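You operate a simulated robot arm through the tools that you are given. There is no shell and no other tool. Be economical: measure what you need, move in short steps, check, and stop when the job is done.

The job below is to be done with a simulated two-armed robot. You get a single attempt, and the scene is never put back.

JOB
Probe the green plug, gauge its length, then sort it.
Fine: good tub only at 40 to 60 % and 50 to 60 mm, else redo tub; probe in its holder, slider up.

It is judged by the outcome, as a careful person would: the job done as asked, and still so three seconds after it is handed in. It fails if anything else is knocked over, pushed out of place, dropped, spilled or broken.

ROBOT AND FRAMES
Two 7-joint arms with two-finger parallel grippers on one trunk, on a base that drives. Base frame: it is fixed to the floor where the robot stands at the start and does not move with it; the origin is under the middle of the robot, x ahead of it, y to its left, z up; the surface under the hand at the start is at about z = 0.8. Units: m, rad, N and s.
The left shoulder is at the start at [0.02, 0.17, 1.203], the right one opposite. With the tool pointing down near the work surface each hand reaches from about 0.1 to 0.66 m from the robot's upright axis, wherever it stands, measured 20 degrees to its own side. Places, roughly: black lever [0.5, -0.6, 1.1]; blue valve [0.7, -0.2, 0.9]; bore of the probe holder [0.5, 0, 0.8]; gauge base [0.7, 0.6, 0.8]; pink clamp [0.4, -0.9, 1]; red lever [0.5, 0.2, 0.9]; white lever [0.2, -1.4, 1]. Payload 3.8 kg a hand.
The TCP of each hand is the grasp point between the finger pads, 0.03 m short of the fingertips. In the tool frame z runs along the fingers and y along their closing line. Largest opening 0.11 m; finger width 0.02, thickness 0.01; the body of the gripper, 0.048 by 0.112 m, starts 0.055 m behind the TCP.
Orientation is that of the tool frame in the base frame, as [roll, pitch, yaw] about the fixed x, y, z axes, in that order (R = Rz(yaw) Ry(pitch) Rx(roll)). With the fingers straight down and closing along the base's y, the tool's x points along the base's -x, its y along +y and its z along -z.

CONTROLS
- The arms move only by the tool nudge_tool. It takes "left_moves", "right_moves" or both (then of equal length, played together; a hand with none holds still); each is a list of rows, each an object (a shift or turn left out is 0, a gripper value left out holds the last) with "xyz": the shift along the tool's x, y, z in units of 150 mm (1.0 is 150 mm), a list of three; "rot": the turn, a rotation vector about the tool's x, y, z in units of 180 degrees (1.0 is 180 degrees), a list of three. In form: [{"xyz": [dx, dy, dz], "rot": [ax, ay, az]}, ...]. A call has 1 to 12 rows; each row is the pose to reach, as a shift and turn from the pose commanded when the call began, along the tool's axes at that moment. "left_grip" and "right_grip" are, for a hand that has rows, the finger opening in m, from 0 to 0.11, set as the call begins (left out, the last holds). A call with a number of a shift or a turn outside -1 to 1 is refused whole. Rows are played at 5 a second. More than 0.05 m and 0.15 rad between two rows, or a gripper value outside its range, and nothing of the call is played. A pose out of reach is approached as far as the arm can. The call stops where the force on the tool passes 50 N (or 10 N more than at its start, if that is more) or the arm is blocked; 0.2 s more then pass. The fingers move at their own pace (about 0.072 m/s each) and stop on an object; they squeeze with about 45 N. The grip force told is the motor's: it shows also when the fingers shut on nothing. Time passes only in rows, and 0.2 s behind the last, so rows that repeat a pose let the fingers close. It gives the time, the measured TCP pose, the force on the tool (base axes), the opening and the grip force at its end, in the units of the frame above (readings bear some noise), with the torque about the TCP (base axes, N m) and any sound that the robot's microphone picked up, and new pictures: "pictures" is both (left out), scene, wrist or none (wrist: the cameras of the hands that moved).
- Cameras (640 x 400 px; columns grow to the right, rows downward): "scene" is now at [0.1038, -0.0125, 1.3432]; the picture's right is [-0.16, -0.99, 0.00], its down [-0.66, 0.11, -0.75] and it looks along [0.74, -0.12, -0.67] (base axes); focal length 214 px, centre (320, 200). "left" rides on the left gripper at [0.072, -0.017, -0.103] in its tool frame; the picture's right is [0.23, 0.97, 0.00], its down [-0.76, 0.18, -0.62] and it looks along [-0.61, 0.14, 0.78] (tool axes); focal length 222 px, centre (320, 200). "right" rides on the right gripper at [0.072, 0.017, -0.103] in its tool frame; the picture's right is [-0.23, 0.97, 0.00], its down [-0.76, -0.18, -0.62] and it looks along [-0.61, -0.14, 0.78] (tool axes); focal length 222 px, centre (320, 200). There is no depth. A picture from a camera that has moved, and an enlarged one, comes with that camera's place and axes in the base frame and with its lens.
- raise_lower(by): slides the trunk up (or, below 0, down) by that many m; the arms and the scene camera ride with it, the base frame stays. It gives what a move gives, with no picture.
- drive_base(legs): drives the robot by 1 to 6 legs, each [ahead, turn to the left] in m and rad, along the robot's own axes; the way and the turn of a leg run together, so that a leg with both is an arc; at most 1.5 m and 3.142 rad a leg. The arms and the cameras ride along, it lands a little off, and it stops where it bumps. It gives what a move gives, and a new picture of the scene camera.
- pan_tilt(pan, tilt): turns the head with the scene camera to pan (to the left, within 1.396 rad either way) and tilt (down, from -0.506 to 1.204), counted from straight ahead of the robot. It gives what a move gives, and a new picture of the scene camera.
- enlarge(camera, box): a new picture of the part [left, top, right, bottom] of that camera's present view, enlarged. It takes no simulated time.
- hand_in(): hands the job in; it is judged then, once.

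Go step by step. Nothing tells you exact positions but the pictures and the camera data: compare them with the known pose of the tool, close in by small moves and look again before you grip or let go. The budget is 120 turns and 260 pictures, counting those below and the enlarged ones. Unless the task says otherwise, let go and move clear before handing in, and close with one line.

The tools are called after "Request:" as name(argument=value, ...) on one line, values as JSON. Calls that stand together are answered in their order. nudge_tool: Moves the arms, as the interface text tells. Its arguments: {"type":"object","properties":{"left_moves":{"type":"array","items":{"type":"object","properties":{"xyz":{"type":"array","items":{"type":"number"}},"rot":{"type":"array","items":{"type":"number"}}}}},"left_grip":{"type":"number"},"right_moves":{"type":"array","items":{"type":"object","properties":{"xyz":{"type":"array","items":{"type":"number"}},"rot":{"type":"array","items":{"type":"number"}}}}},"right_grip":{"type":"number"},"pictures":{"type":"string","enum":["both","scene","wrist","none"]}},"required":[]} The other tools are called the same way: raise_lower (by) slides the trunk up or down; drive_base (legs) drives the base; pan_tilt (pan, tilt) turns the head that bears the scene camera; enlarge (camera, box) takes an enlarged picture of a part of a camera's view; hand_in () hands the job in.

At the start:

```text
t: 0.0
left_tool_pos: [0.3176, 0.4613, 1.1075]
left_tcp_rot: [3.141, -0.001, -3.141]
left_wrist_force: [-0.8, 1.2, -0.5]
left_torque: [0.0, -0.02, 0.01]
left_opening: 0.1097
left_finger_force: 0.0
right_tool_pos: [0.4179, 0.0586, 1.1102]
right_tcp_rot: [3.141, -0.003, -3.141]
right_wrist_force: [0.3, 0.8, -0.4]
right_torque: [-0.01, 0.01, 0.04]
right_opening: 0.1102
right_finger_force: 0.0
trunk travel left (down, up): [-0.3, 0.27]
robot x, y, heading: [0.001, -0.0007, -0.001]
head pan, tilt: [-0.161, 0.73]
```

scene: 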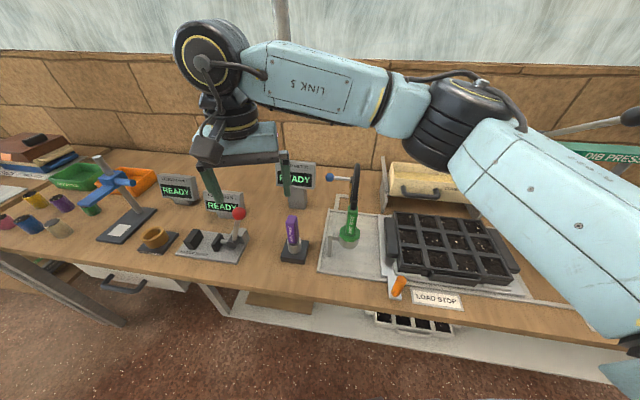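
right: 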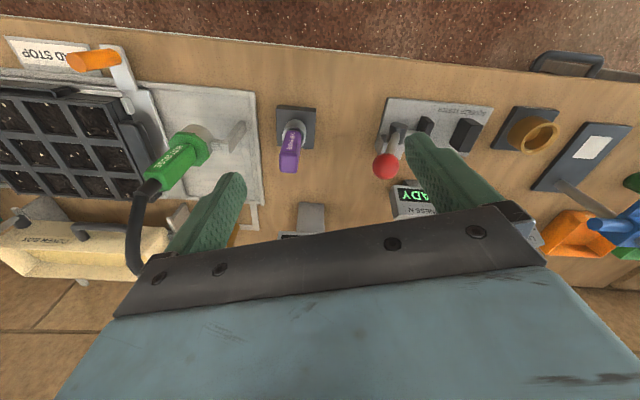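
left: 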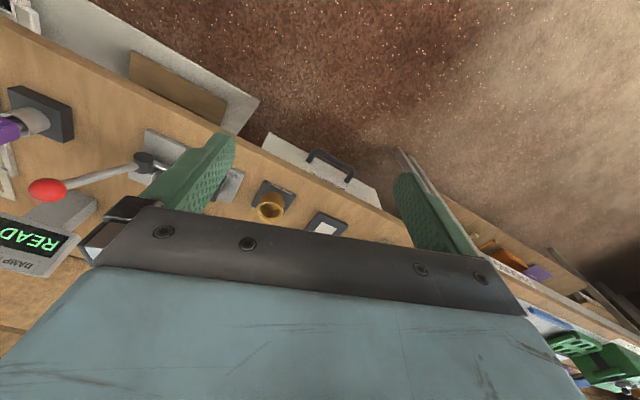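

I see a bench with a purple probe in a holder, a red-levered clamp, a gold cup, a blue-handled gauge and coloured plugs to the left. First I will look closer.

Request:
enlarge(camera="scene", box=[0, 130, 200, 260])

Request:
enlarge(camera="scene", box=[150, 150, 380, 290])

Request:
pan_tilt(pan=0.7, tilt=0.7)

```text
3.08 times, centred on (100, 195) of scene
camera zoom: at [0.1038, -0.0125, 1.3432], right [-0.16, -0.99, 0.0], down [-0.66, 0.11, -0.75], along [0.74, -0.12, -0.67], focal length 660 px, centre (997, 215)
```

zoom: 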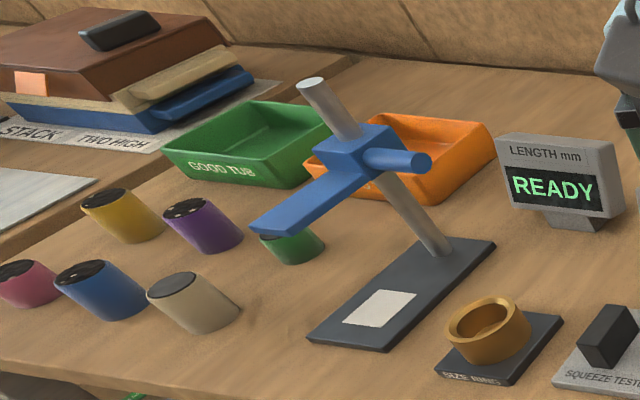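

```text
2.78 times, centred on (265, 220) of scene
camera zoom: at [0.1038, -0.0125, 1.3432], right [-0.16, -0.99, 0.0], down [-0.66, 0.11, -0.75], along [0.74, -0.12, -0.67], focal length 597 px, centre (473, 144)
```

zoom: 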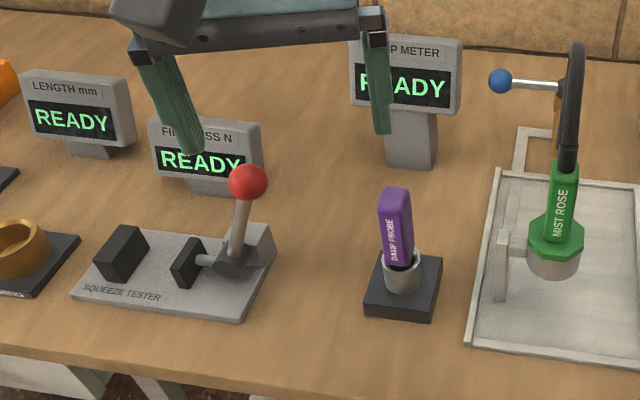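

```text
t: 1.2
left_tool_pos: [0.3173, 0.4618, 1.1067]
left_tcp_rot: [3.141, 0.0, 3.14]
left_wrist_force: [-0.2, 0.6, -0.7]
left_torque: [-0.02, 0.01, 0.0]
left_opening: 0.1101
left_finger_force: 0.0
right_tool_pos: [0.417, 0.0575, 1.1104]
right_tcp_rot: [3.139, -0.002, -3.141]
right_wrist_force: [0.2, 0.2, 0.1]
right_torque: [0.03, 0.03, 0.0]
right_opening: 0.1098
right_finger_force: 0.1
trunk travel left (down, up): [-0.3, 0.27]
robot x, y, heading: [-0.0014, -0.0015, 0.001]
head pan, tilt: [0.7, 0.7]
camera scene: at [0.0861, 0.0556, 1.3457], right [0.64, -0.77, 0.0], down [-0.49, -0.41, -0.76], along [0.59, 0.49, -0.64], focal length 214 px, centre (320, 200)
```

scene: 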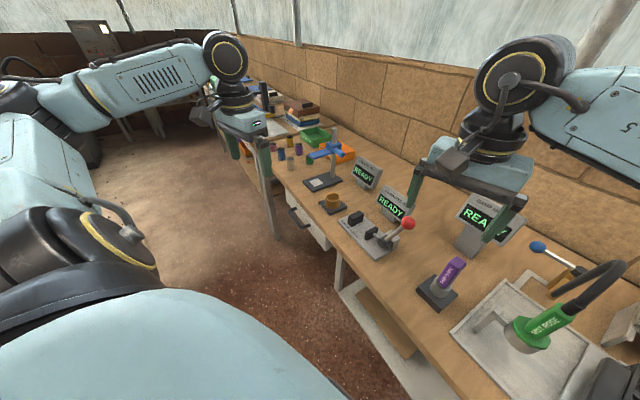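

The plugs, tubs and gauge are to the left, past the gauge base near (0.68, 0.55). Closer look at them from this view.

Request:
enlarge(camera="scene", box=[240, 90, 400, 200])

Request:
enlarge(camera="scene", box=[340, 190, 600, 360])

```text
3.64 times, centred on (320, 145) of scene
camera zoom: at [0.0861, 0.0556, 1.3457], right [0.64, -0.77, 0.0], down [-0.49, -0.41, -0.76], along [0.59, 0.49, -0.64], focal length 780 px, centre (320, 400)
```

zoom: 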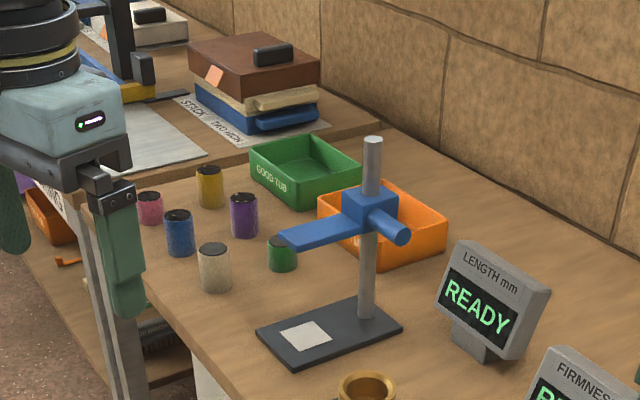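

```text
2.35 times, centred on (470, 275) of scene
camera zoom: at [0.0861, 0.0556, 1.3457], right [0.64, -0.77, 0.0], down [-0.49, -0.41, -0.76], along [0.59, 0.49, -0.64], focal length 505 px, centre (-33, 24)
```

zoom: 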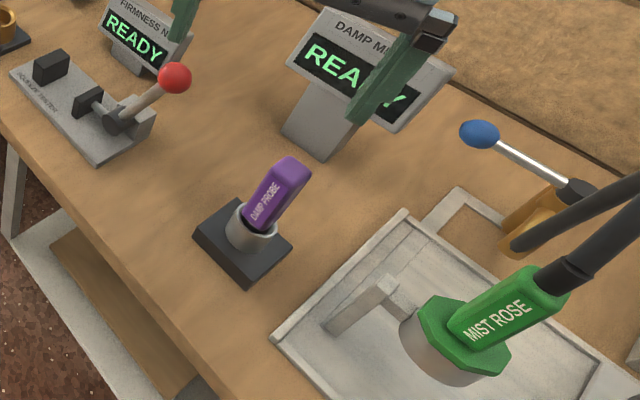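

The bench is turned by about 17° to the robot, so the probe holder is near (0.48, 0.00), its handle top near z 0.95; green plug near (0.77, 0.69). I check the handle's orientation with the right wrist camera before going to it.

Request:
enlarge(camera="right", box=[230, 80, 360, 200])

Request:
pan_tilt(pan=0.2, tilt=0.8)

```text
3.33 times, centred on (295, 140) of right
camera zoom: at [0.3452, 0.0736, 1.215], right [0.23, 0.97, 0.0], down [0.76, -0.18, 0.62], along [0.61, -0.14, -0.78], focal length 740 px, centre (403, 400)
```

zoom: 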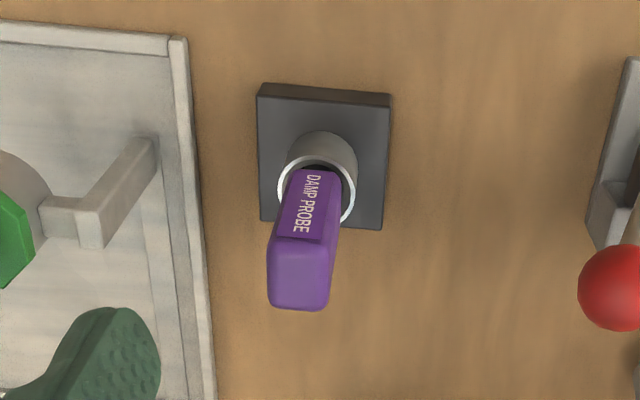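

```text
t: 2.1
left_tool_pos: [0.3183, 0.461, 1.1069]
left_tcp_rot: [3.141, -0.001, -3.141]
left_wrist_force: [0.2, 0.5, 0.7]
left_torque: [0.0, 0.0, -0.03]
left_opening: 0.1099
left_finger_force: 0.1
right_tool_pos: [0.4176, 0.0591, 1.1126]
right_tcp_rot: [3.14, -0.002, -3.142]
right_wrist_force: [0.0, 1.1, -0.2]
right_torque: [0.0, -0.02, -0.03]
right_opening: 0.11
right_finger_force: 0.1
trunk travel left (down, up): [-0.3, 0.27]
robot x, y, heading: [0.002, 0.0006, -0.004]
head pan, tilt: [0.201, 0.799]
camera scene: at [0.1001, 0.0171, 1.3374], right [0.2, -0.98, 0.0], down [-0.7, -0.14, -0.7], along [0.68, 0.14, -0.72], focal length 214 px, centre (320, 200)
```

scene: 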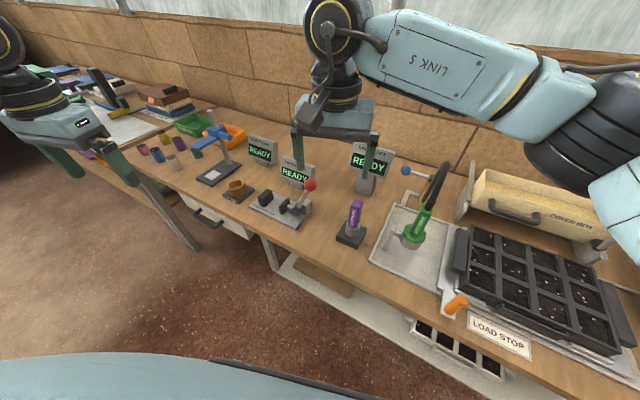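

The probe handle is upright at about (0.480, 0.000), turned about 17.5° like the bench. I move the right hand above it, aligned.

Request:
nudge_tool(right_moves=[{"xyz": [-0.14, -0.13, 0], "rot": [0, 0, 0.032]}, {"xyz": [-0.28, -0.26, 0.1], "rot": [0, 0, 0.065]}, {"xyz": [-0.416, -0.393, 0.3], "rot": [0, 0, 0.097]}, {"xyz": [-0.416, -0.393, 0.5], "rot": [0, 0, 0.097]}, {"xyz": [-0.416, -0.393, 0.5], "rot": [0, 0, 0.097]}], right_grip=0.08, pictures="both")

```text
t: 3.3
left_tool_pos: [0.3181, 0.4614, 1.107]
left_tcp_rot: [-3.139, 0.0, 3.141]
left_wrist_force: [0.3, 0.1, -0.7]
left_torque: [0.0, 0.0, 0.0]
left_opening: 0.1101
left_finger_force: 0.0
right_tool_pos: [0.48, -0.0003, 1.0369]
right_tcp_rot: [3.141, -0.002, 2.835]
right_wrist_force: [0.4, 0.3, 0.5]
right_torque: [-0.02, -0.03, -0.01]
right_opening: 0.0798
right_finger_force: 0.1
trunk travel left (down, up): [-0.3, 0.27]
robot x, y, heading: [-0.0001, 0.0026, -0.002]
head pan, tilt: [0.201, 0.799]
camera scene: at [0.1001, 0.0168, 1.3375], right [0.2, -0.98, 0.0], down [-0.7, -0.14, -0.7], along [0.68, 0.14, -0.72], focal length 214 px, centre (320, 200)
camera right: at [0.4159, 0.0361, 1.1398], right [0.51, 0.86, 0.0], down [0.67, -0.4, 0.62], along [0.54, -0.32, -0.78], focal length 222 px, centre (320, 200)
```

scene: 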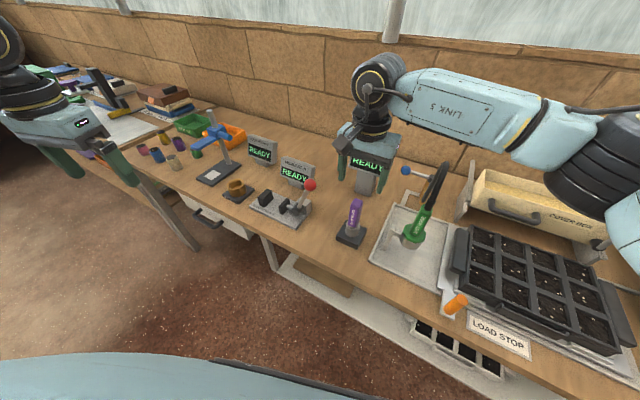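
right: 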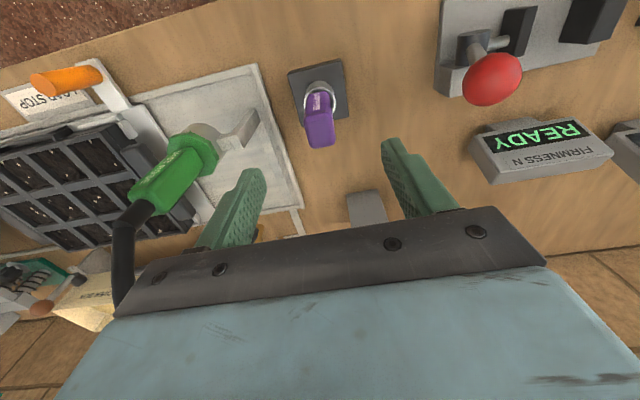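

The handle is centred between the fingers. I lower to grip it at about z 0.92.

Request:
nudge_tool(right_moves=[{"xyz": [0, 0, 0.26]}, {"xyz": [0, 0, 0.52]}, {"xyz": [0, 0, 0.78]}, {"xyz": [0, 0, 0.78]}], pictures="both")

```text
t: 4.3
left_tool_pos: [0.317, 0.4612, 1.1068]
left_tcp_rot: [-3.141, 0.0, 3.141]
left_wrist_force: [0.0, 0.0, 0.3]
left_torque: [-0.03, -0.02, -0.01]
left_opening: 0.11
left_finger_force: 0.0
right_tool_pos: [0.4785, -0.0004, 0.9199]
right_tcp_rot: [3.14, -0.003, 2.836]
right_wrist_force: [0.6, -0.6, 0.1]
right_torque: [0.0, 0.0, 0.03]
right_opening: 0.08
right_finger_force: 0.1
trunk travel left (down, up): [-0.3, 0.27]
robot x, y, heading: [0.0028, -0.0013, 0.001]
head pan, tilt: [0.201, 0.799]
camera scene: at [0.1, 0.017, 1.3375], right [0.2, -0.98, 0.0], down [-0.7, -0.14, -0.7], along [0.68, 0.14, -0.72], focal length 214 px, centre (320, 200)
camera right: at [0.4155, 0.0359, 1.0229], right [0.51, 0.86, 0.0], down [0.67, -0.4, 0.62], along [0.54, -0.32, -0.78], focal length 222 px, centre (320, 200)
```

scene: 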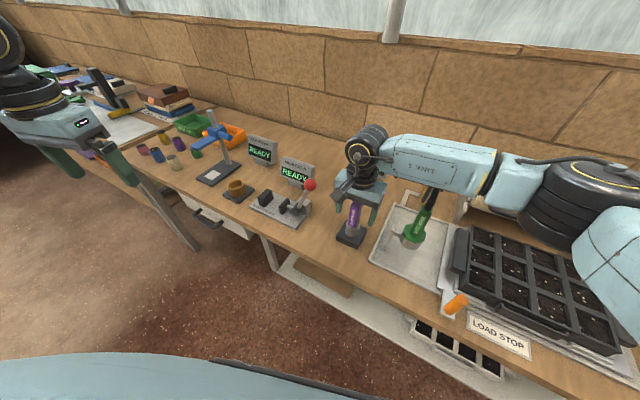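
right: 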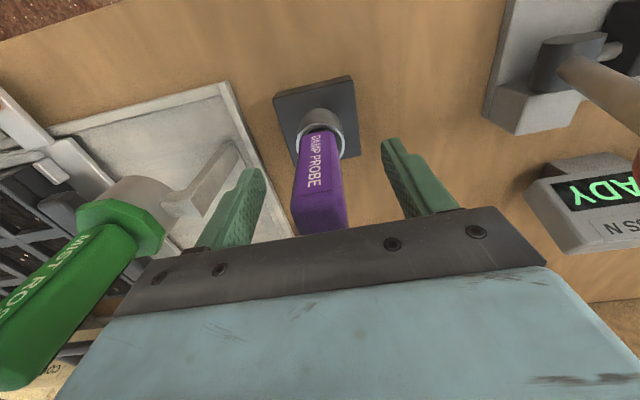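

The handle sits between the pads; I close the grip and let it settle.

Request:
nudge_tool(right_moves=[{"xyz": [0, 0, 0]}, {"xyz": [0, 0, 0]}, {"xyz": [0, 0, 0]}, {"xyz": [0, 0, 0]}, {"xyz": [0, 0, 0]}], right_grip=0.0, pictures="wrist")

```text
t: 5.5
left_tool_pos: [0.3194, 0.4619, 1.1081]
left_tcp_rot: [3.141, 0.0, -3.141]
left_wrist_force: [0.0, 0.7, -0.5]
left_torque: [0.03, 0.01, 0.02]
left_opening: 0.11
left_finger_force: 0.0
right_tool_pos: [0.4793, -0.0001, 0.9185]
right_tcp_rot: [3.142, -0.002, 2.838]
right_wrist_force: [0.5, 0.4, -0.3]
right_torque: [-0.04, 0.0, -0.02]
right_opening: 0.0253
right_finger_force: 44.9
trunk travel left (down, up): [-0.3, 0.27]
robot x, y, heading: [0.002, -0.0003, -0.001]
head pan, tilt: [0.201, 0.799]
camera right: at [0.4155, 0.036, 1.0232], right [0.51, 0.86, 0.0], down [0.67, -0.4, 0.62], along [0.54, -0.32, -0.78], focal length 222 px, centre (320, 200)
```

right: 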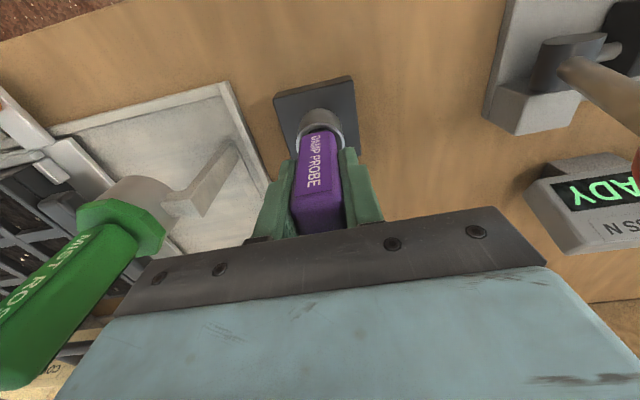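

Gripped at 25 mm wide. I lift it straight up out of the bore.

Request:
nudge_tool(right_moves=[{"xyz": [0, 0, -0.15]}, {"xyz": [0, 0, -0.3]}, {"xyz": [0, 0, -0.6]}, {"xyz": [0, 0, -0.9]}, {"xyz": [0, 0, -1.0]}], pictures="both")

```text
t: 6.7
left_tool_pos: [0.3174, 0.4626, 1.1085]
left_tcp_rot: [-3.142, 0.0, -3.141]
left_wrist_force: [0.0, -0.8, 1.2]
left_torque: [-0.02, 0.02, 0.01]
left_opening: 0.1099
left_finger_force: 0.1
right_tool_pos: [0.4792, -0.0008, 1.0698]
right_tcp_rot: [3.141, -0.003, 2.837]
right_wrist_force: [0.4, -1.0, -0.7]
right_torque: [-0.02, -0.03, -0.02]
right_opening: 0.0254
right_finger_force: 45.5
trunk travel left (down, up): [-0.3, 0.27]
robot x, y, heading: [-0.002, -0.0002, 0.001]
head pan, tilt: [0.201, 0.799]
camera scene: at [0.1002, 0.017, 1.3374], right [0.2, -0.98, 0.0], down [-0.7, -0.14, -0.7], along [0.68, 0.14, -0.72], focal length 214 px, centre (320, 200)
camera right: at [0.4158, 0.0358, 1.1738], right [0.51, 0.86, 0.0], down [0.67, -0.4, 0.62], along [0.54, -0.32, -0.78], focal length 222 px, centre (320, 200)
```

scene: 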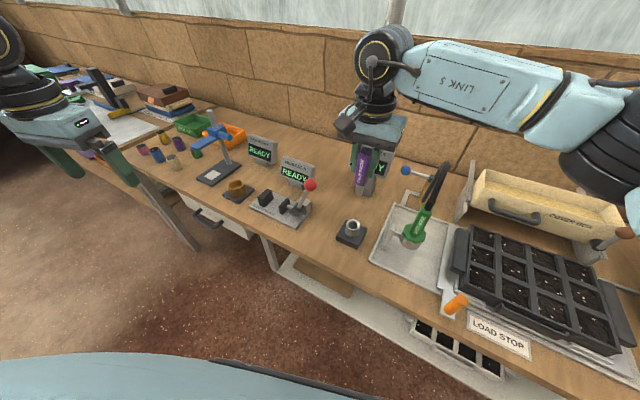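
right: 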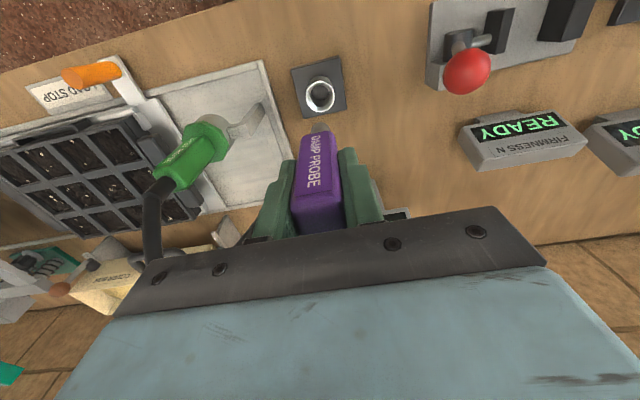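

The probe is out of its holder. I look at its tip.

Request:
enlarge(camera="scene", box=[320, 110, 420, 250])

Request:
enlarge(camera="right", box=[240, 40, 400, 240])

```text
2.86 times, centred on (370, 180) of scene
camera zoom: at [0.1002, 0.017, 1.3374], right [0.2, -0.98, 0.0], down [-0.7, -0.14, -0.7], along [0.68, 0.14, -0.72], focal length 613 px, centre (177, 257)
```

zoom: 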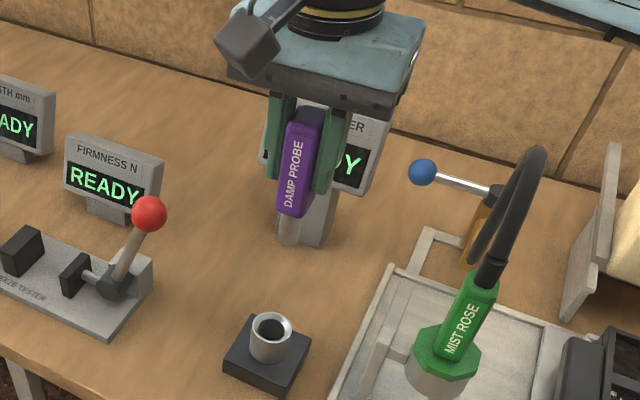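

```text
2.00 times, centred on (320, 140) of right
camera zoom: at [0.4158, 0.0358, 1.1738], right [0.51, 0.86, 0.0], down [0.67, -0.4, 0.62], along [0.54, -0.32, -0.78], focal length 444 px, centre (320, 320)
```

zoom: 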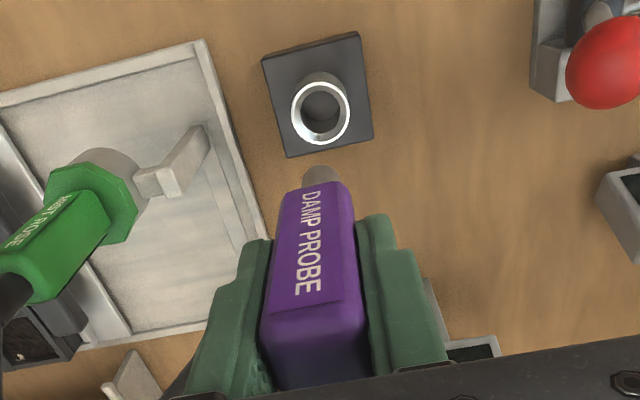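

The probe's blunt tip is about 0.092 m below the TCP. I raise the trunk for clearance, then drive parallel to the bench (edge direction heading about 1.27 rad) to stand before the gauge and plugs.

Request:
raise_lower(by=0.15)

Request:
drive_base(legs=[[0, 1.27]])

```text
t: 8.4
left_tool_pos: [0.3182, 0.462, 1.2587]
left_tcp_rot: [3.14, 0.001, 3.141]
left_wrist_force: [-0.2, -0.2, 0.2]
left_torque: [0.03, 0.0, -0.04]
left_opening: 0.1102
left_finger_force: 0.0
right_tool_pos: [0.4798, -0.001, 1.2194]
right_tcp_rot: [3.141, -0.003, 2.837]
right_wrist_force: [0.1, 0.5, -0.4]
right_torque: [0.03, 0.0, -0.06]
right_opening: 0.0252
right_finger_force: 45.3
trunk travel left (down, up): [-0.45, 0.12]
robot x, y, heading: [-0.0025, 0.0008, -0.001]
head pan, tilt: [0.201, 0.799]
```

```text
t: 12.0
left_tool_pos: [-0.3453, 0.4425, 1.2573]
left_tcp_rot: [3.141, 0.001, -1.874]
left_wrist_force: [-0.8, 0.4, 0.8]
left_torque: [-0.01, -0.01, 0.01]
left_opening: 0.1101
left_finger_force: 0.2
right_tool_pos: [0.1438, 0.4582, 1.22]
right_tcp_rot: [3.139, -0.003, -2.179]
right_wrist_force: [-1.1, -0.1, -0.4]
right_torque: [-0.01, -0.02, 0.01]
right_opening: 0.0256
right_finger_force: 45.5
trunk travel left (down, up): [-0.45, 0.12]
robot x, y, heading: [-0.0032, -0.0041, 1.266]
head pan, tilt: [0.201, 0.799]
camera scene: at [0.0144, 0.1013, 1.4874], right [0.99, -0.1, 0.0], down [-0.07, -0.71, -0.7], along [0.07, 0.69, -0.72], focal length 214 px, centre (320, 200)
```

scene: 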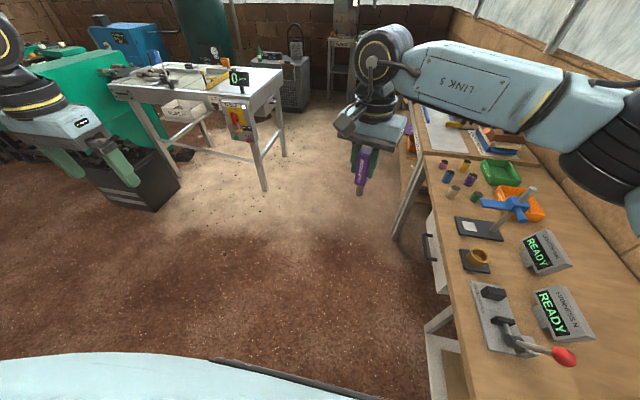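

The way along the bench is clear. I drive 0.78 m along it and turn back to face the bench.

Request:
drive_base(legs=[[0.78, 0], [0, -1.57]])

Request:
pan_tilt(pan=0.15, tilt=0.85)

```text
t: 20.0
left_tool_pos: [0.676, 1.0895, 1.2581]
left_tcp_rot: [3.14, 0.001, 2.84]
left_wrist_force: [-0.5, -0.9, 0.2]
left_torque: [0.06, 0.0, -0.01]
left_opening: 0.11
left_finger_force: 0.1
right_tool_pos: [0.6923, 0.6003, 1.2196]
right_tcp_rot: [3.14, -0.001, 2.534]
right_wrist_force: [-0.2, 0.5, -0.6]
right_torque: [-0.01, -0.03, 0.03]
right_opening: 0.0255
right_finger_force: 44.7
trunk travel left (down, up): [-0.45, 0.12]
robot x, y, heading: [0.2349, 0.7424, -0.308]
head pan, tilt: [0.201, 0.799]
camera scene: at [0.3354, 0.7298, 1.4874], right [-0.1, -0.99, 0.0], down [-0.71, 0.07, -0.7], along [0.69, -0.07, -0.72], focal length 214 px, centre (320, 200)
```

scene: 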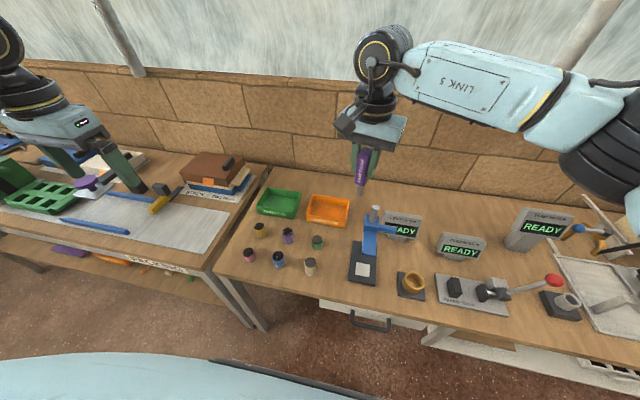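

```text
t: 20.6
left_tool_pos: [0.6759, 1.0888, 1.2577]
left_tcp_rot: [-3.141, 0.0, 2.84]
left_wrist_force: [-0.1, -0.4, 0.0]
left_torque: [-0.01, 0.01, 0.03]
left_opening: 0.11
left_finger_force: 0.0
right_tool_pos: [0.6925, 0.5999, 1.2197]
right_tcp_rot: [3.141, -0.002, 2.534]
right_wrist_force: [1.2, 0.7, -0.2]
right_torque: [0.02, 0.01, -0.02]
right_opening: 0.0254
right_finger_force: 44.8
trunk travel left (down, up): [-0.45, 0.12]
robot x, y, heading: [0.233, 0.7437, -0.3]
head pan, tilt: [0.15, 0.85]
camera scene: at [0.3324, 0.7263, 1.4834], right [-0.15, -0.99, 0.0], down [-0.74, 0.11, -0.66], along [0.65, -0.1, -0.75], focal length 214 px, centre (320, 200)
```

scene: 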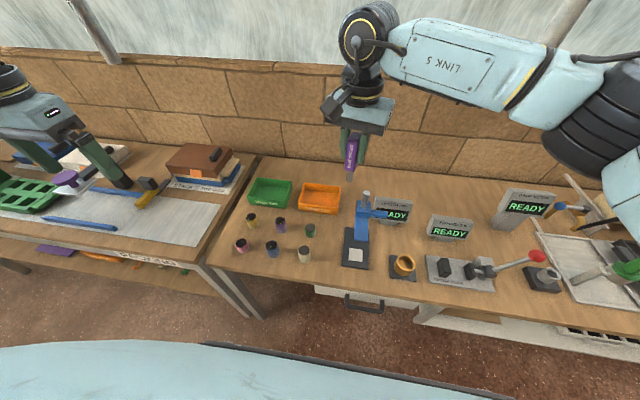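

I now stand in front of the gauge and plugs. Close look for positions.

Request:
enlarge(camera="scene", box=[220, 160, 420, 285])

```text
3.20 times, centred on (320, 222) of scene
camera zoom: at [0.3324, 0.7263, 1.4834], right [-0.15, -0.99, 0.0], down [-0.74, 0.11, -0.66], along [0.65, -0.1, -0.75], focal length 686 px, centre (320, 128)
```

zoom: 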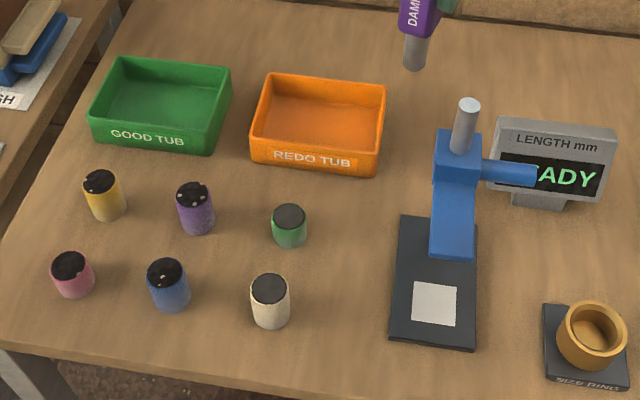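

Green plug about (0.766, 0.696), top z about 0.84. I bring the probe above it first.

Request:
nudge_tool(right_moves=[{"xyz": [0, 0.27, 0]}, {"xyz": [-0.02, 0.54, 0]}, {"xyz": [-0.037, 0.805, 0]}, {"xyz": [-0.037, 0.805, 0.3]}, {"xyz": [-0.037, 0.805, 0.6]}, {"xyz": [-0.037, 0.805, 0.9]}, {"xyz": [-0.037, 0.805, 0.9]}], pictures="both")

Request:
enlarge(camera="scene", box=[230, 150, 390, 270])

Request:
enlarge(camera="right", box=[240, 40, 400, 240])

```text
t: 22.2
left_tool_pos: [0.6753, 1.0891, 1.2572]
left_tcp_rot: [3.14, 0.002, 2.84]
left_wrist_force: [0.1, -0.9, -0.5]
left_torque: [0.0, 0.01, -0.01]
left_opening: 0.1098
left_finger_force: 0.1
right_tool_pos: [0.7654, 0.696, 1.0841]
right_tcp_rot: [3.139, -0.001, 2.535]
right_wrist_force: [0.0, -1.6, -0.1]
right_torque: [0.01, 0.01, 0.0]
right_opening: 0.0251
right_finger_force: 45.5
trunk travel left (down, up): [-0.45, 0.12]
robot x, y, heading: [0.2396, 0.7447, -0.301]
head pan, tilt: [0.15, 0.85]
camera scene: at [0.3321, 0.726, 1.4835], right [-0.15, -0.99, 0.0], down [-0.74, 0.11, -0.66], along [0.65, -0.1, -0.75], focal length 214 px, centre (320, 200)
camera right: at [0.7162, 0.7498, 1.1878], right [0.74, 0.67, 0.0], down [0.52, -0.58, 0.62], along [0.42, -0.46, -0.78], focal length 222 px, centre (320, 200)
```

scene: 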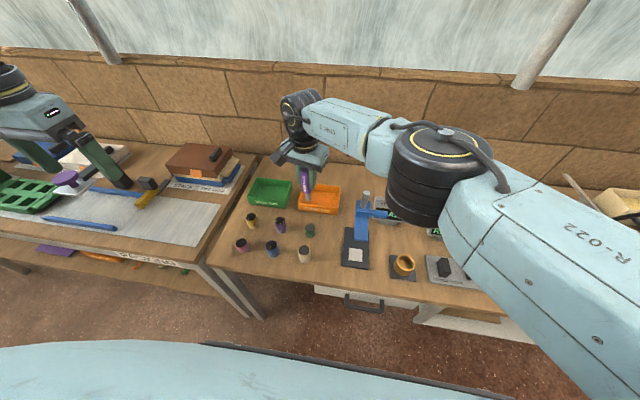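
right: 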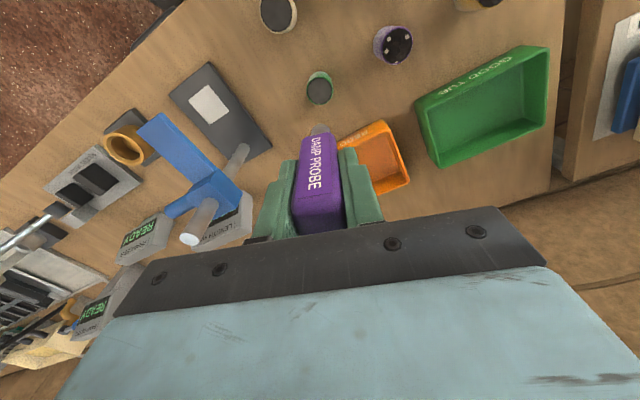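

```text
3.33 times, centred on (310, 210) of scene
camera zoom: at [0.3321, 0.726, 1.4835], right [-0.15, -0.99, 0.0], down [-0.74, 0.11, -0.66], along [0.65, -0.1, -0.75], focal length 715 px, centre (353, 167)
```

zoom: 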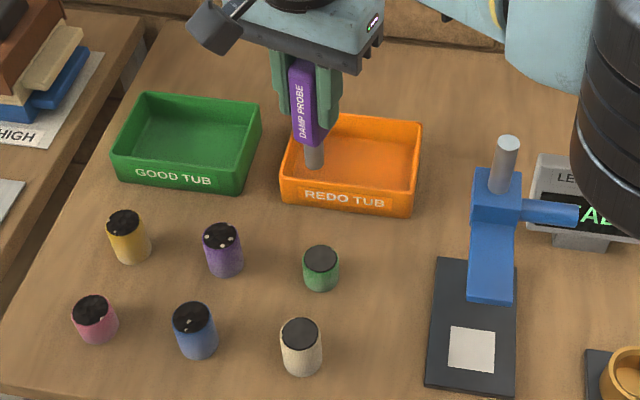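

```text
2.00 times, centred on (320, 140) of right
camera zoom: at [0.7162, 0.7498, 1.1878], right [0.74, 0.67, 0.0], down [0.52, -0.58, 0.62], along [0.42, -0.46, -0.78], focal length 444 px, centre (320, 320)
```

zoom: 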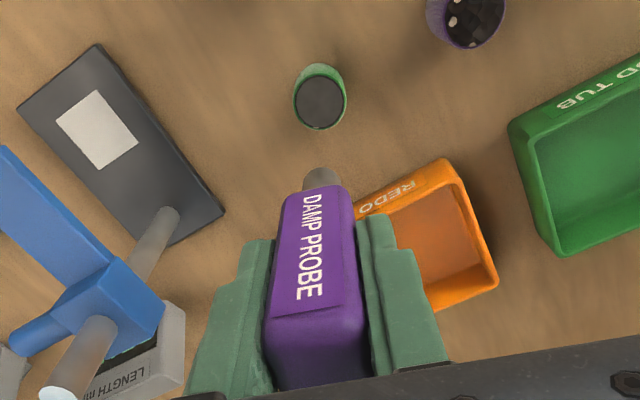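

The plug top lies under the tip within a few millimetres. I go down to just above it.

Request:
nudge_tool(right_moves=[{"xyz": [-0.018, 0.004, 0.25]}, {"xyz": [-0.018, 0.004, 0.5]}, {"xyz": [-0.018, 0.004, 0.7]}, {"xyz": [-0.018, 0.004, 0.82]}, {"xyz": [-0.018, 0.004, 0.82]}], pictures="both")

Request:
enlarge(camera="scene", box=[250, 170, 370, 260])

Request:
enlarge(camera="right", box=[240, 40, 400, 240])

```text
t: 23.4
left_tool_pos: [0.6765, 1.0903, 1.2572]
left_tcp_rot: [-3.141, 0.0, 2.838]
left_wrist_force: [0.8, 0.4, 0.3]
left_torque: [-0.02, -0.01, -0.01]
left_opening: 0.1097
left_finger_force: 0.1
right_tool_pos: [0.754, 0.685, 0.9931]
right_tcp_rot: [3.139, 0.0, 2.533]
right_wrist_force: [0.2, -0.6, -0.6]
right_torque: [0.0, 0.01, 0.0]
right_opening: 0.0253
right_finger_force: 45.8
right hand out of reach, approached as far as the arm can: row 1, 2, 3, 4, 5
trunk travel left (down, up): [-0.45, 0.12]
robot x, y, heading: [0.2357, 0.7438, -0.299]
head pan, tilt: [0.15, 0.85]
camera scene: at [0.3324, 0.7264, 1.4834], right [-0.15, -0.99, 0.0], down [-0.74, 0.11, -0.66], along [0.65, -0.1, -0.75], focal length 214 px, centre (320, 200)
camera right: at [0.7045, 0.7392, 1.0972], right [0.74, 0.67, 0.0], down [0.52, -0.58, 0.62], along [0.42, -0.46, -0.78], focal length 222 px, centre (320, 200)
```

scene: 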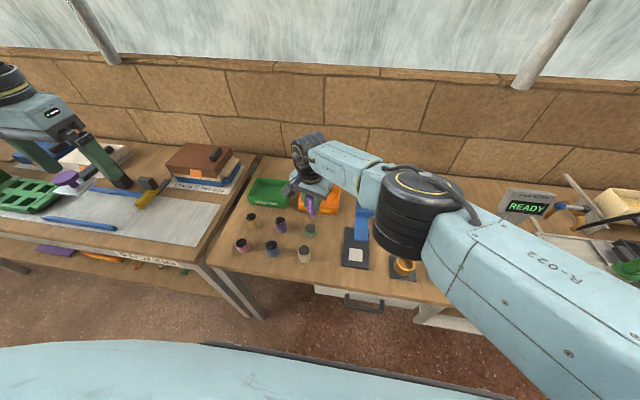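
right: 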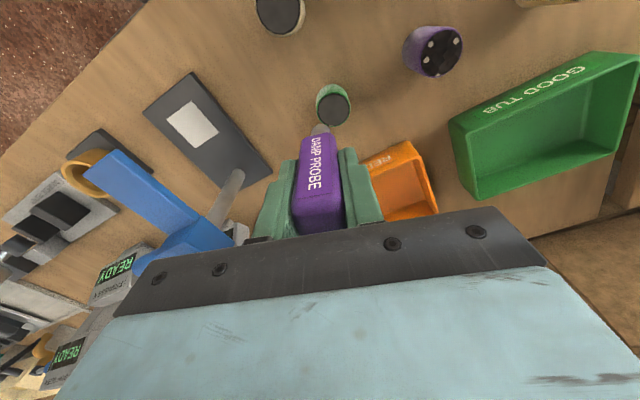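

```text
4.44 times, centred on (310, 215) of scene
camera zoom: at [0.3324, 0.7264, 1.4834], right [-0.15, -0.99, 0.0], down [-0.74, 0.11, -0.66], along [0.65, -0.1, -0.75], focal length 953 px, centre (364, 133)
```

zoom: 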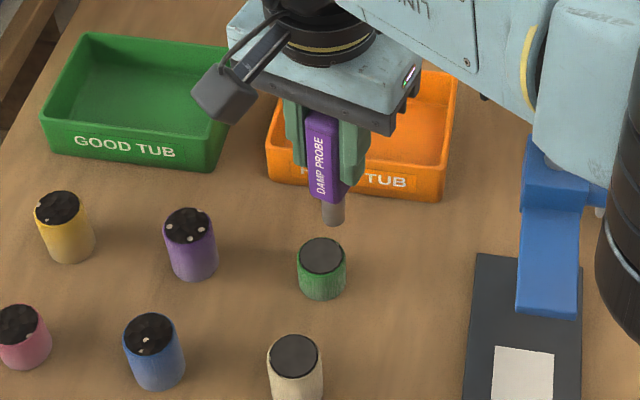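

```text
2.00 times, centred on (320, 140) of right
camera zoom: at [0.7045, 0.7392, 1.0972], right [0.74, 0.67, 0.0], down [0.52, -0.58, 0.62], along [0.42, -0.46, -0.78], focal length 444 px, centre (320, 320)
```

zoom: 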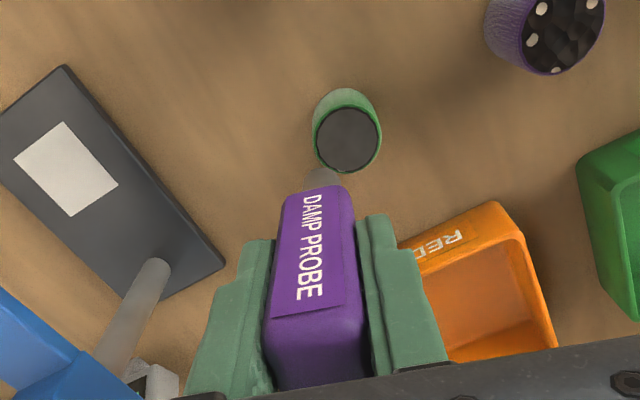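

The right arm cannot reach that low from here (trunk raised), and its forearm is near the gauge post. I lift back up and will re-park further left and closer.

Request:
nudge_tool(right_moves=[{"xyz": [0, 0, -0.3]}, {"xyz": [0, 0, -0.6]}, {"xyz": [0, 0, -0.9]}, {"xyz": [0, 0, -1.0]}], pictures="none")

Request:
nudge_tool(right_moves=[{"xyz": [0.0, 0, -0.3]}, {"xyz": [0.0, -0.1, -0.6]}, {"xyz": [0.1, -0.35, -0.7]}, {"xyz": [0.3, -0.55, -0.7]}, {"xyz": [0.5, -0.75, -0.7]}], pictures="scene")

```text
t: 24.4
left_tool_pos: [0.6758, 1.0891, 1.257]
left_tcp_rot: [3.141, -0.001, 2.839]
left_wrist_force: [0.1, -0.2, -0.2]
left_torque: [0.0, 0.0, -0.02]
left_opening: 0.1098
left_finger_force: 0.1
right_tool_pos: [0.7549, 0.6826, 1.144]
right_tcp_rot: [3.141, -0.003, 2.534]
right_wrist_force: [-0.3, 0.0, -0.1]
right_torque: [0.03, -0.02, 0.05]
right_opening: 0.0254
right_finger_force: 45.6
trunk travel left (down, up): [-0.45, 0.12]
robot x, y, heading: [0.2352, 0.7438, -0.302]
head pan, tilt: [0.15, 0.85]
```

```text
t: 25.6
left_tool_pos: [0.6747, 1.0892, 1.2582]
left_tcp_rot: [3.14, 0.0, 2.84]
left_wrist_force: [-0.6, 0.0, -0.7]
left_torque: [0.02, 0.01, -0.02]
left_opening: 0.1101
left_finger_force: 0.2
right_tool_pos: [0.6286, 0.6321, 1.2494]
right_tcp_rot: [3.139, -0.002, 2.531]
right_wrist_force: [0.0, -0.5, -0.9]
right_torque: [0.0, 0.02, 0.02]
right_opening: 0.0254
right_finger_force: 45.3
trunk travel left (down, up): [-0.45, 0.12]
robot x, y, heading: [0.2348, 0.7471, -0.307]
head pan, tilt: [0.15, 0.85]
camera scene: at [0.3314, 0.7252, 1.4835], right [-0.15, -0.99, 0.0], down [-0.74, 0.11, -0.66], along [0.65, -0.1, -0.75], focal length 214 px, centre (320, 200)
```

scene: 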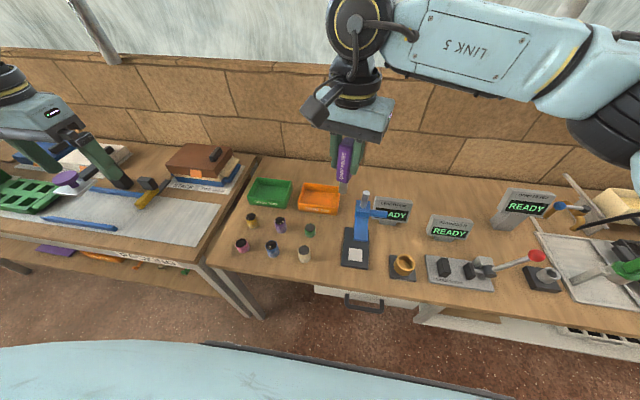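

Driving 0.2 m further left along the bench and a little closer.

Request:
drive_base(legs=[[0, 1.57], [0.2, 0], [0, -1.57], [0.07, 0]])

Request:
pan_tilt(pan=-0.2, tilt=0.9)

```text
t: 35.5
left_tool_pos: [0.8059, 1.2545, 1.2569]
left_tcp_rot: [3.141, -0.001, 2.83]
left_wrist_force: [0.2, -0.2, -0.1]
left_torque: [0.05, -0.03, 0.0]
left_opening: 0.11
left_finger_force: 0.2
right_tool_pos: [0.7552, 0.7977, 1.2488]
right_tcp_rot: [3.14, -0.003, 2.525]
right_wrist_force: [-0.2, 0.0, -0.9]
right_torque: [0.01, 0.03, -0.01]
right_opening: 0.0255
right_finger_force: 44.2
trunk travel left (down, up): [-0.45, 0.12]
robot x, y, heading: [0.3623, 0.9116, -0.315]
head pan, tilt: [0.15, 0.85]
camera scene: at [0.458, 0.8938, 1.4833], right [-0.16, -0.99, 0.0], down [-0.74, 0.12, -0.66], along [0.65, -0.11, -0.75], focal length 214 px, centre (320, 200)
```

scene: 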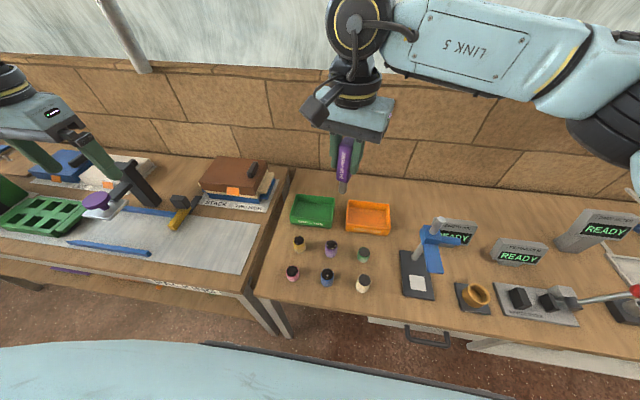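

```text
t: 36.3
left_tool_pos: [0.8034, 1.2548, 1.2577]
left_tcp_rot: [-3.141, 0.0, 2.829]
left_wrist_force: [-0.5, -0.4, -0.6]
left_torque: [0.02, -0.03, -0.03]
left_opening: 0.11
left_finger_force: 0.0
right_tool_pos: [0.7538, 0.7999, 1.249]
right_tcp_rot: [3.139, -0.001, 2.527]
right_wrist_force: [-0.9, -0.5, -0.8]
right_torque: [0.01, 0.0, 0.02]
right_opening: 0.0254
right_finger_force: 45.1
trunk travel left (down, up): [-0.45, 0.12]
robot x, y, heading: [0.357, 0.9147, -0.308]
head pan, tilt: [-0.201, 0.901]
camera scene: at [0.4449, 0.87, 1.4796], right [-0.49, -0.87, 0.0], down [-0.68, 0.38, -0.62], along [0.54, -0.3, -0.78], focal length 214 px, centre (320, 200)
```

scene: 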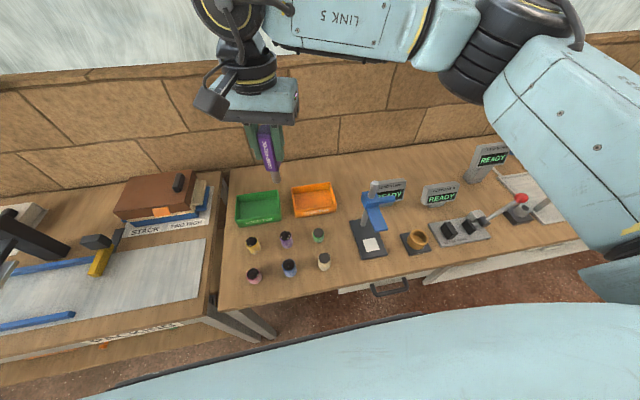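

Now lower the trunk by 0.10 and bring the probe over the green plug again.

Request:
raise_lower(by=-0.1)

Request:
nudge_tool(right_moves=[{"xyz": [-0.16, -0.17, 0]}, {"xyz": [-0.32, -0.35, 0]}, {"xyz": [-0.47, -0.517, 0]}, {"xyz": [-0.47, -0.517, 0.3]}, {"xyz": [-0.47, -0.517, 0.6]}, {"xyz": [-0.47, -0.517, 0.6]}], pictures="both")

Request:
enlarge(camera="right", box=[240, 40, 400, 240])

Request:
enlarge(camera="scene", box=[260, 170, 420, 270])

```text
t: 37.7
left_tool_pos: [0.8041, 1.254, 1.157]
left_tcp_rot: [-3.141, 0.001, 2.83]
left_wrist_force: [0.3, -0.7, -0.6]
left_torque: [0.01, 0.01, 0.0]
left_opening: 0.1102
left_finger_force: 0.0
right_tool_pos: [0.7541, 0.799, 1.1495]
right_tcp_rot: [3.139, -0.002, 2.526]
right_wrist_force: [-0.1, -0.8, -0.8]
right_torque: [0.0, 0.02, -0.01]
right_opening: 0.0253
right_finger_force: 45.6
trunk travel left (down, up): [-0.35, 0.22]
robot x, y, heading: [0.356, 0.9108, -0.313]
head pan, tilt: [-0.201, 0.901]
```

```text
t: 39.1
left_tool_pos: [0.8027, 1.2538, 1.1575]
left_tcp_rot: [3.14, -0.001, 2.83]
left_wrist_force: [0.3, 0.1, 0.1]
left_torque: [0.01, 0.01, 0.01]
left_opening: 0.1101
left_finger_force: 0.1
right_tool_pos: [0.7669, 0.694, 1.0604]
right_tcp_rot: [3.139, -0.002, 2.526]
right_wrist_force: [0.3, 0.3, -0.7]
right_torque: [0.01, -0.03, 0.01]
right_opening: 0.0253
right_finger_force: 45.0
trunk travel left (down, up): [-0.35, 0.22]
robot x, y, heading: [0.3594, 0.9149, -0.311]
head pan, tilt: [-0.201, 0.901]
camera scene: at [0.4453, 0.8701, 1.3796], right [-0.49, -0.87, 0.0], down [-0.68, 0.38, -0.62], along [0.54, -0.3, -0.78], focal length 214 px, centre (320, 200)
camera right: at [0.7175, 0.7494, 1.1638], right [0.75, 0.66, 0.0], down [0.52, -0.59, 0.62], along [0.41, -0.46, -0.78], focal length 222 px, centre (320, 200)
```

scene: 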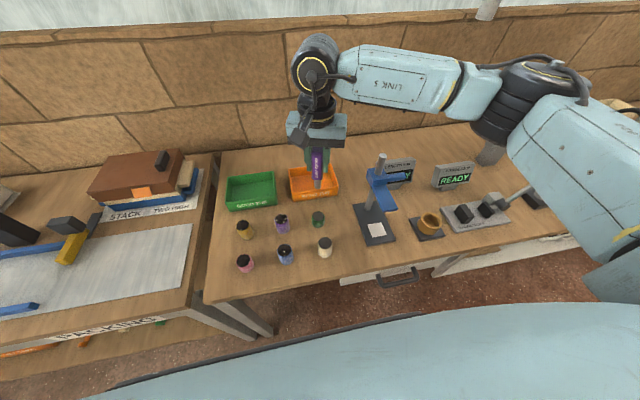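
right: 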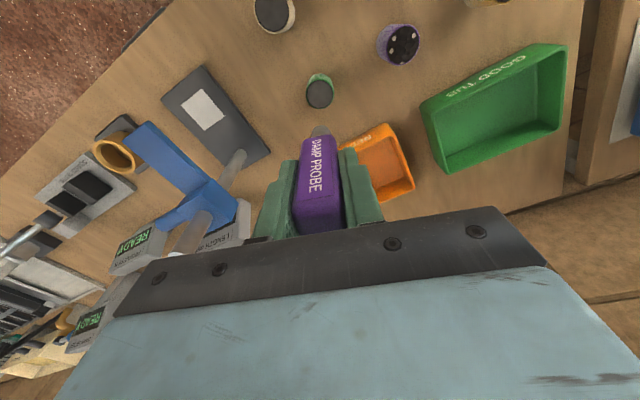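

```text
2.00 times, centred on (320, 140) of right
camera zoom: at [0.7175, 0.7494, 1.1638], right [0.75, 0.66, 0.0], down [0.52, -0.59, 0.62], along [0.41, -0.46, -0.78], focal length 444 px, centre (320, 320)
```

zoom: 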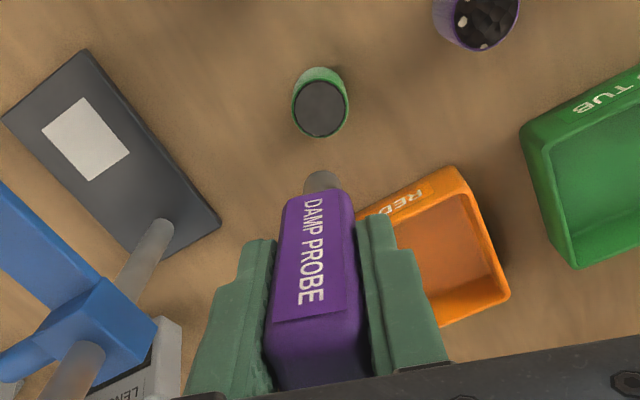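

```text
4.00 times, centred on (340, 220) of scene
camera zoom: at [0.4453, 0.8701, 1.3796], right [-0.49, -0.87, 0.0], down [-0.68, 0.38, -0.62], along [0.54, -0.3, -0.78], focal length 858 px, centre (240, 120)
```

zoom: 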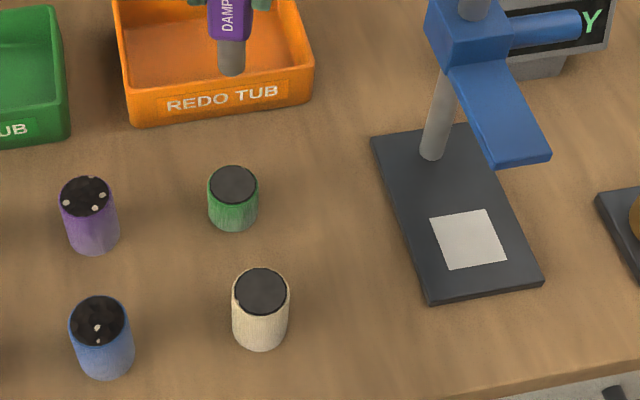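

Good alignment again; I lower until the tip is about 15–20 mm above the plug.

Request:
nudge_tool(right_moves=[{"xyz": [-0.01, 0, 0.25]}, {"xyz": [-0.01, 0, 0.5]}, {"xyz": [-0.01, 0, 0.68]}, {"xyz": [-0.01, 0, 0.68]}], pictures="both")

Request:
enlarge(camera="right", box=[240, 40, 400, 240])

Request:
enlarge(camera="scene", box=[260, 170, 420, 270])

```text
t: 40.1
left_tool_pos: [0.8035, 1.2542, 1.1572]
left_tcp_rot: [-3.141, 0.0, 2.831]
left_wrist_force: [0.2, -0.3, 0.2]
left_torque: [-0.02, -0.01, -0.02]
left_opening: 0.1103
left_finger_force: 0.1
right_tool_pos: [0.7672, 0.6944, 0.9565]
right_tcp_rot: [3.14, -0.003, 2.525]
right_wrist_force: [0.0, -0.3, 0.1]
right_torque: [-0.03, 0.01, 0.01]
right_opening: 0.0255
right_finger_force: 44.9
trunk travel left (down, up): [-0.35, 0.22]
robot x, y, heading: [0.3601, 0.9125, -0.305]
head pan, tilt: [-0.201, 0.901]
camera scene: at [0.4452, 0.8698, 1.3795], right [-0.49, -0.87, 0.0], down [-0.68, 0.38, -0.62], along [0.54, -0.3, -0.78], focal length 214 px, centre (320, 200)
camera right: at [0.7182, 0.7492, 1.0606], right [0.75, 0.66, 0.0], down [0.52, -0.59, 0.62], along [0.41, -0.46, -0.78], focal length 222 px, centre (320, 200)
```

scene: 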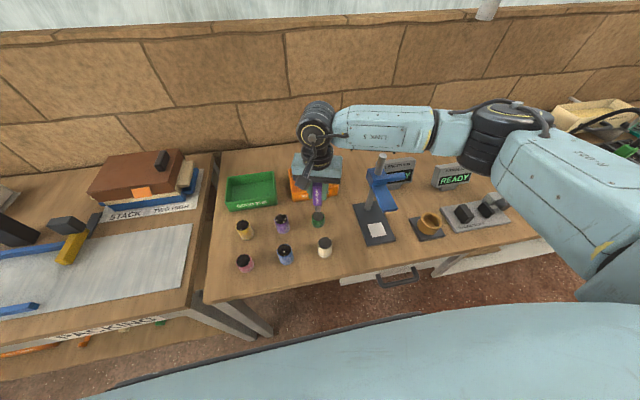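
right: 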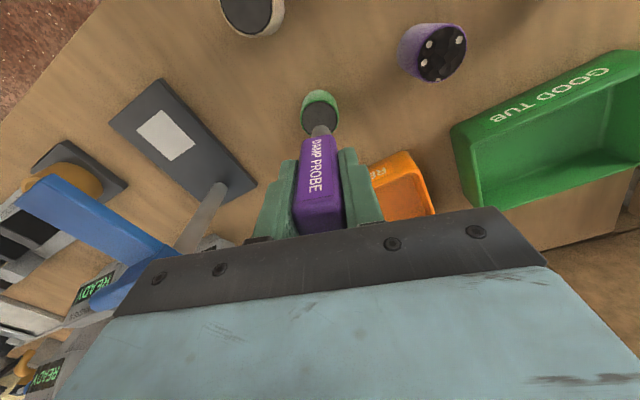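

```text
2.00 times, centred on (320, 140) of right
camera zoom: at [0.7182, 0.7492, 1.0606], right [0.75, 0.66, 0.0], down [0.52, -0.59, 0.62], along [0.41, -0.46, -0.78], focal length 444 px, centre (320, 320)
```

zoom: 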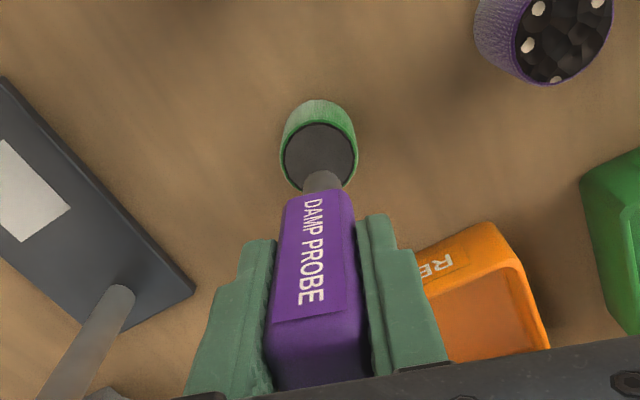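

```text
4.00 times, centred on (340, 220) of scene
camera zoom: at [0.4452, 0.8698, 1.3795], right [-0.49, -0.87, 0.0], down [-0.68, 0.38, -0.62], along [0.54, -0.3, -0.78], focal length 858 px, centre (240, 120)
```

zoom: 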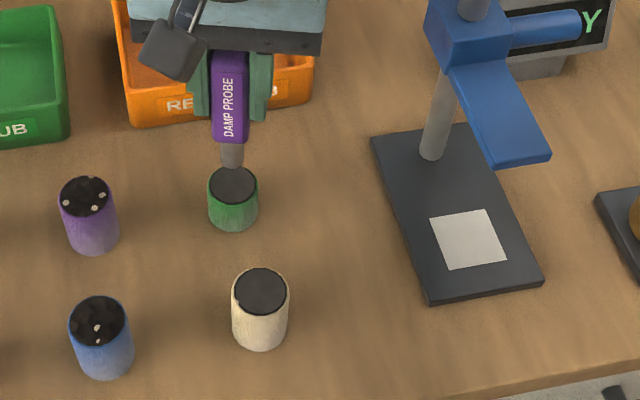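

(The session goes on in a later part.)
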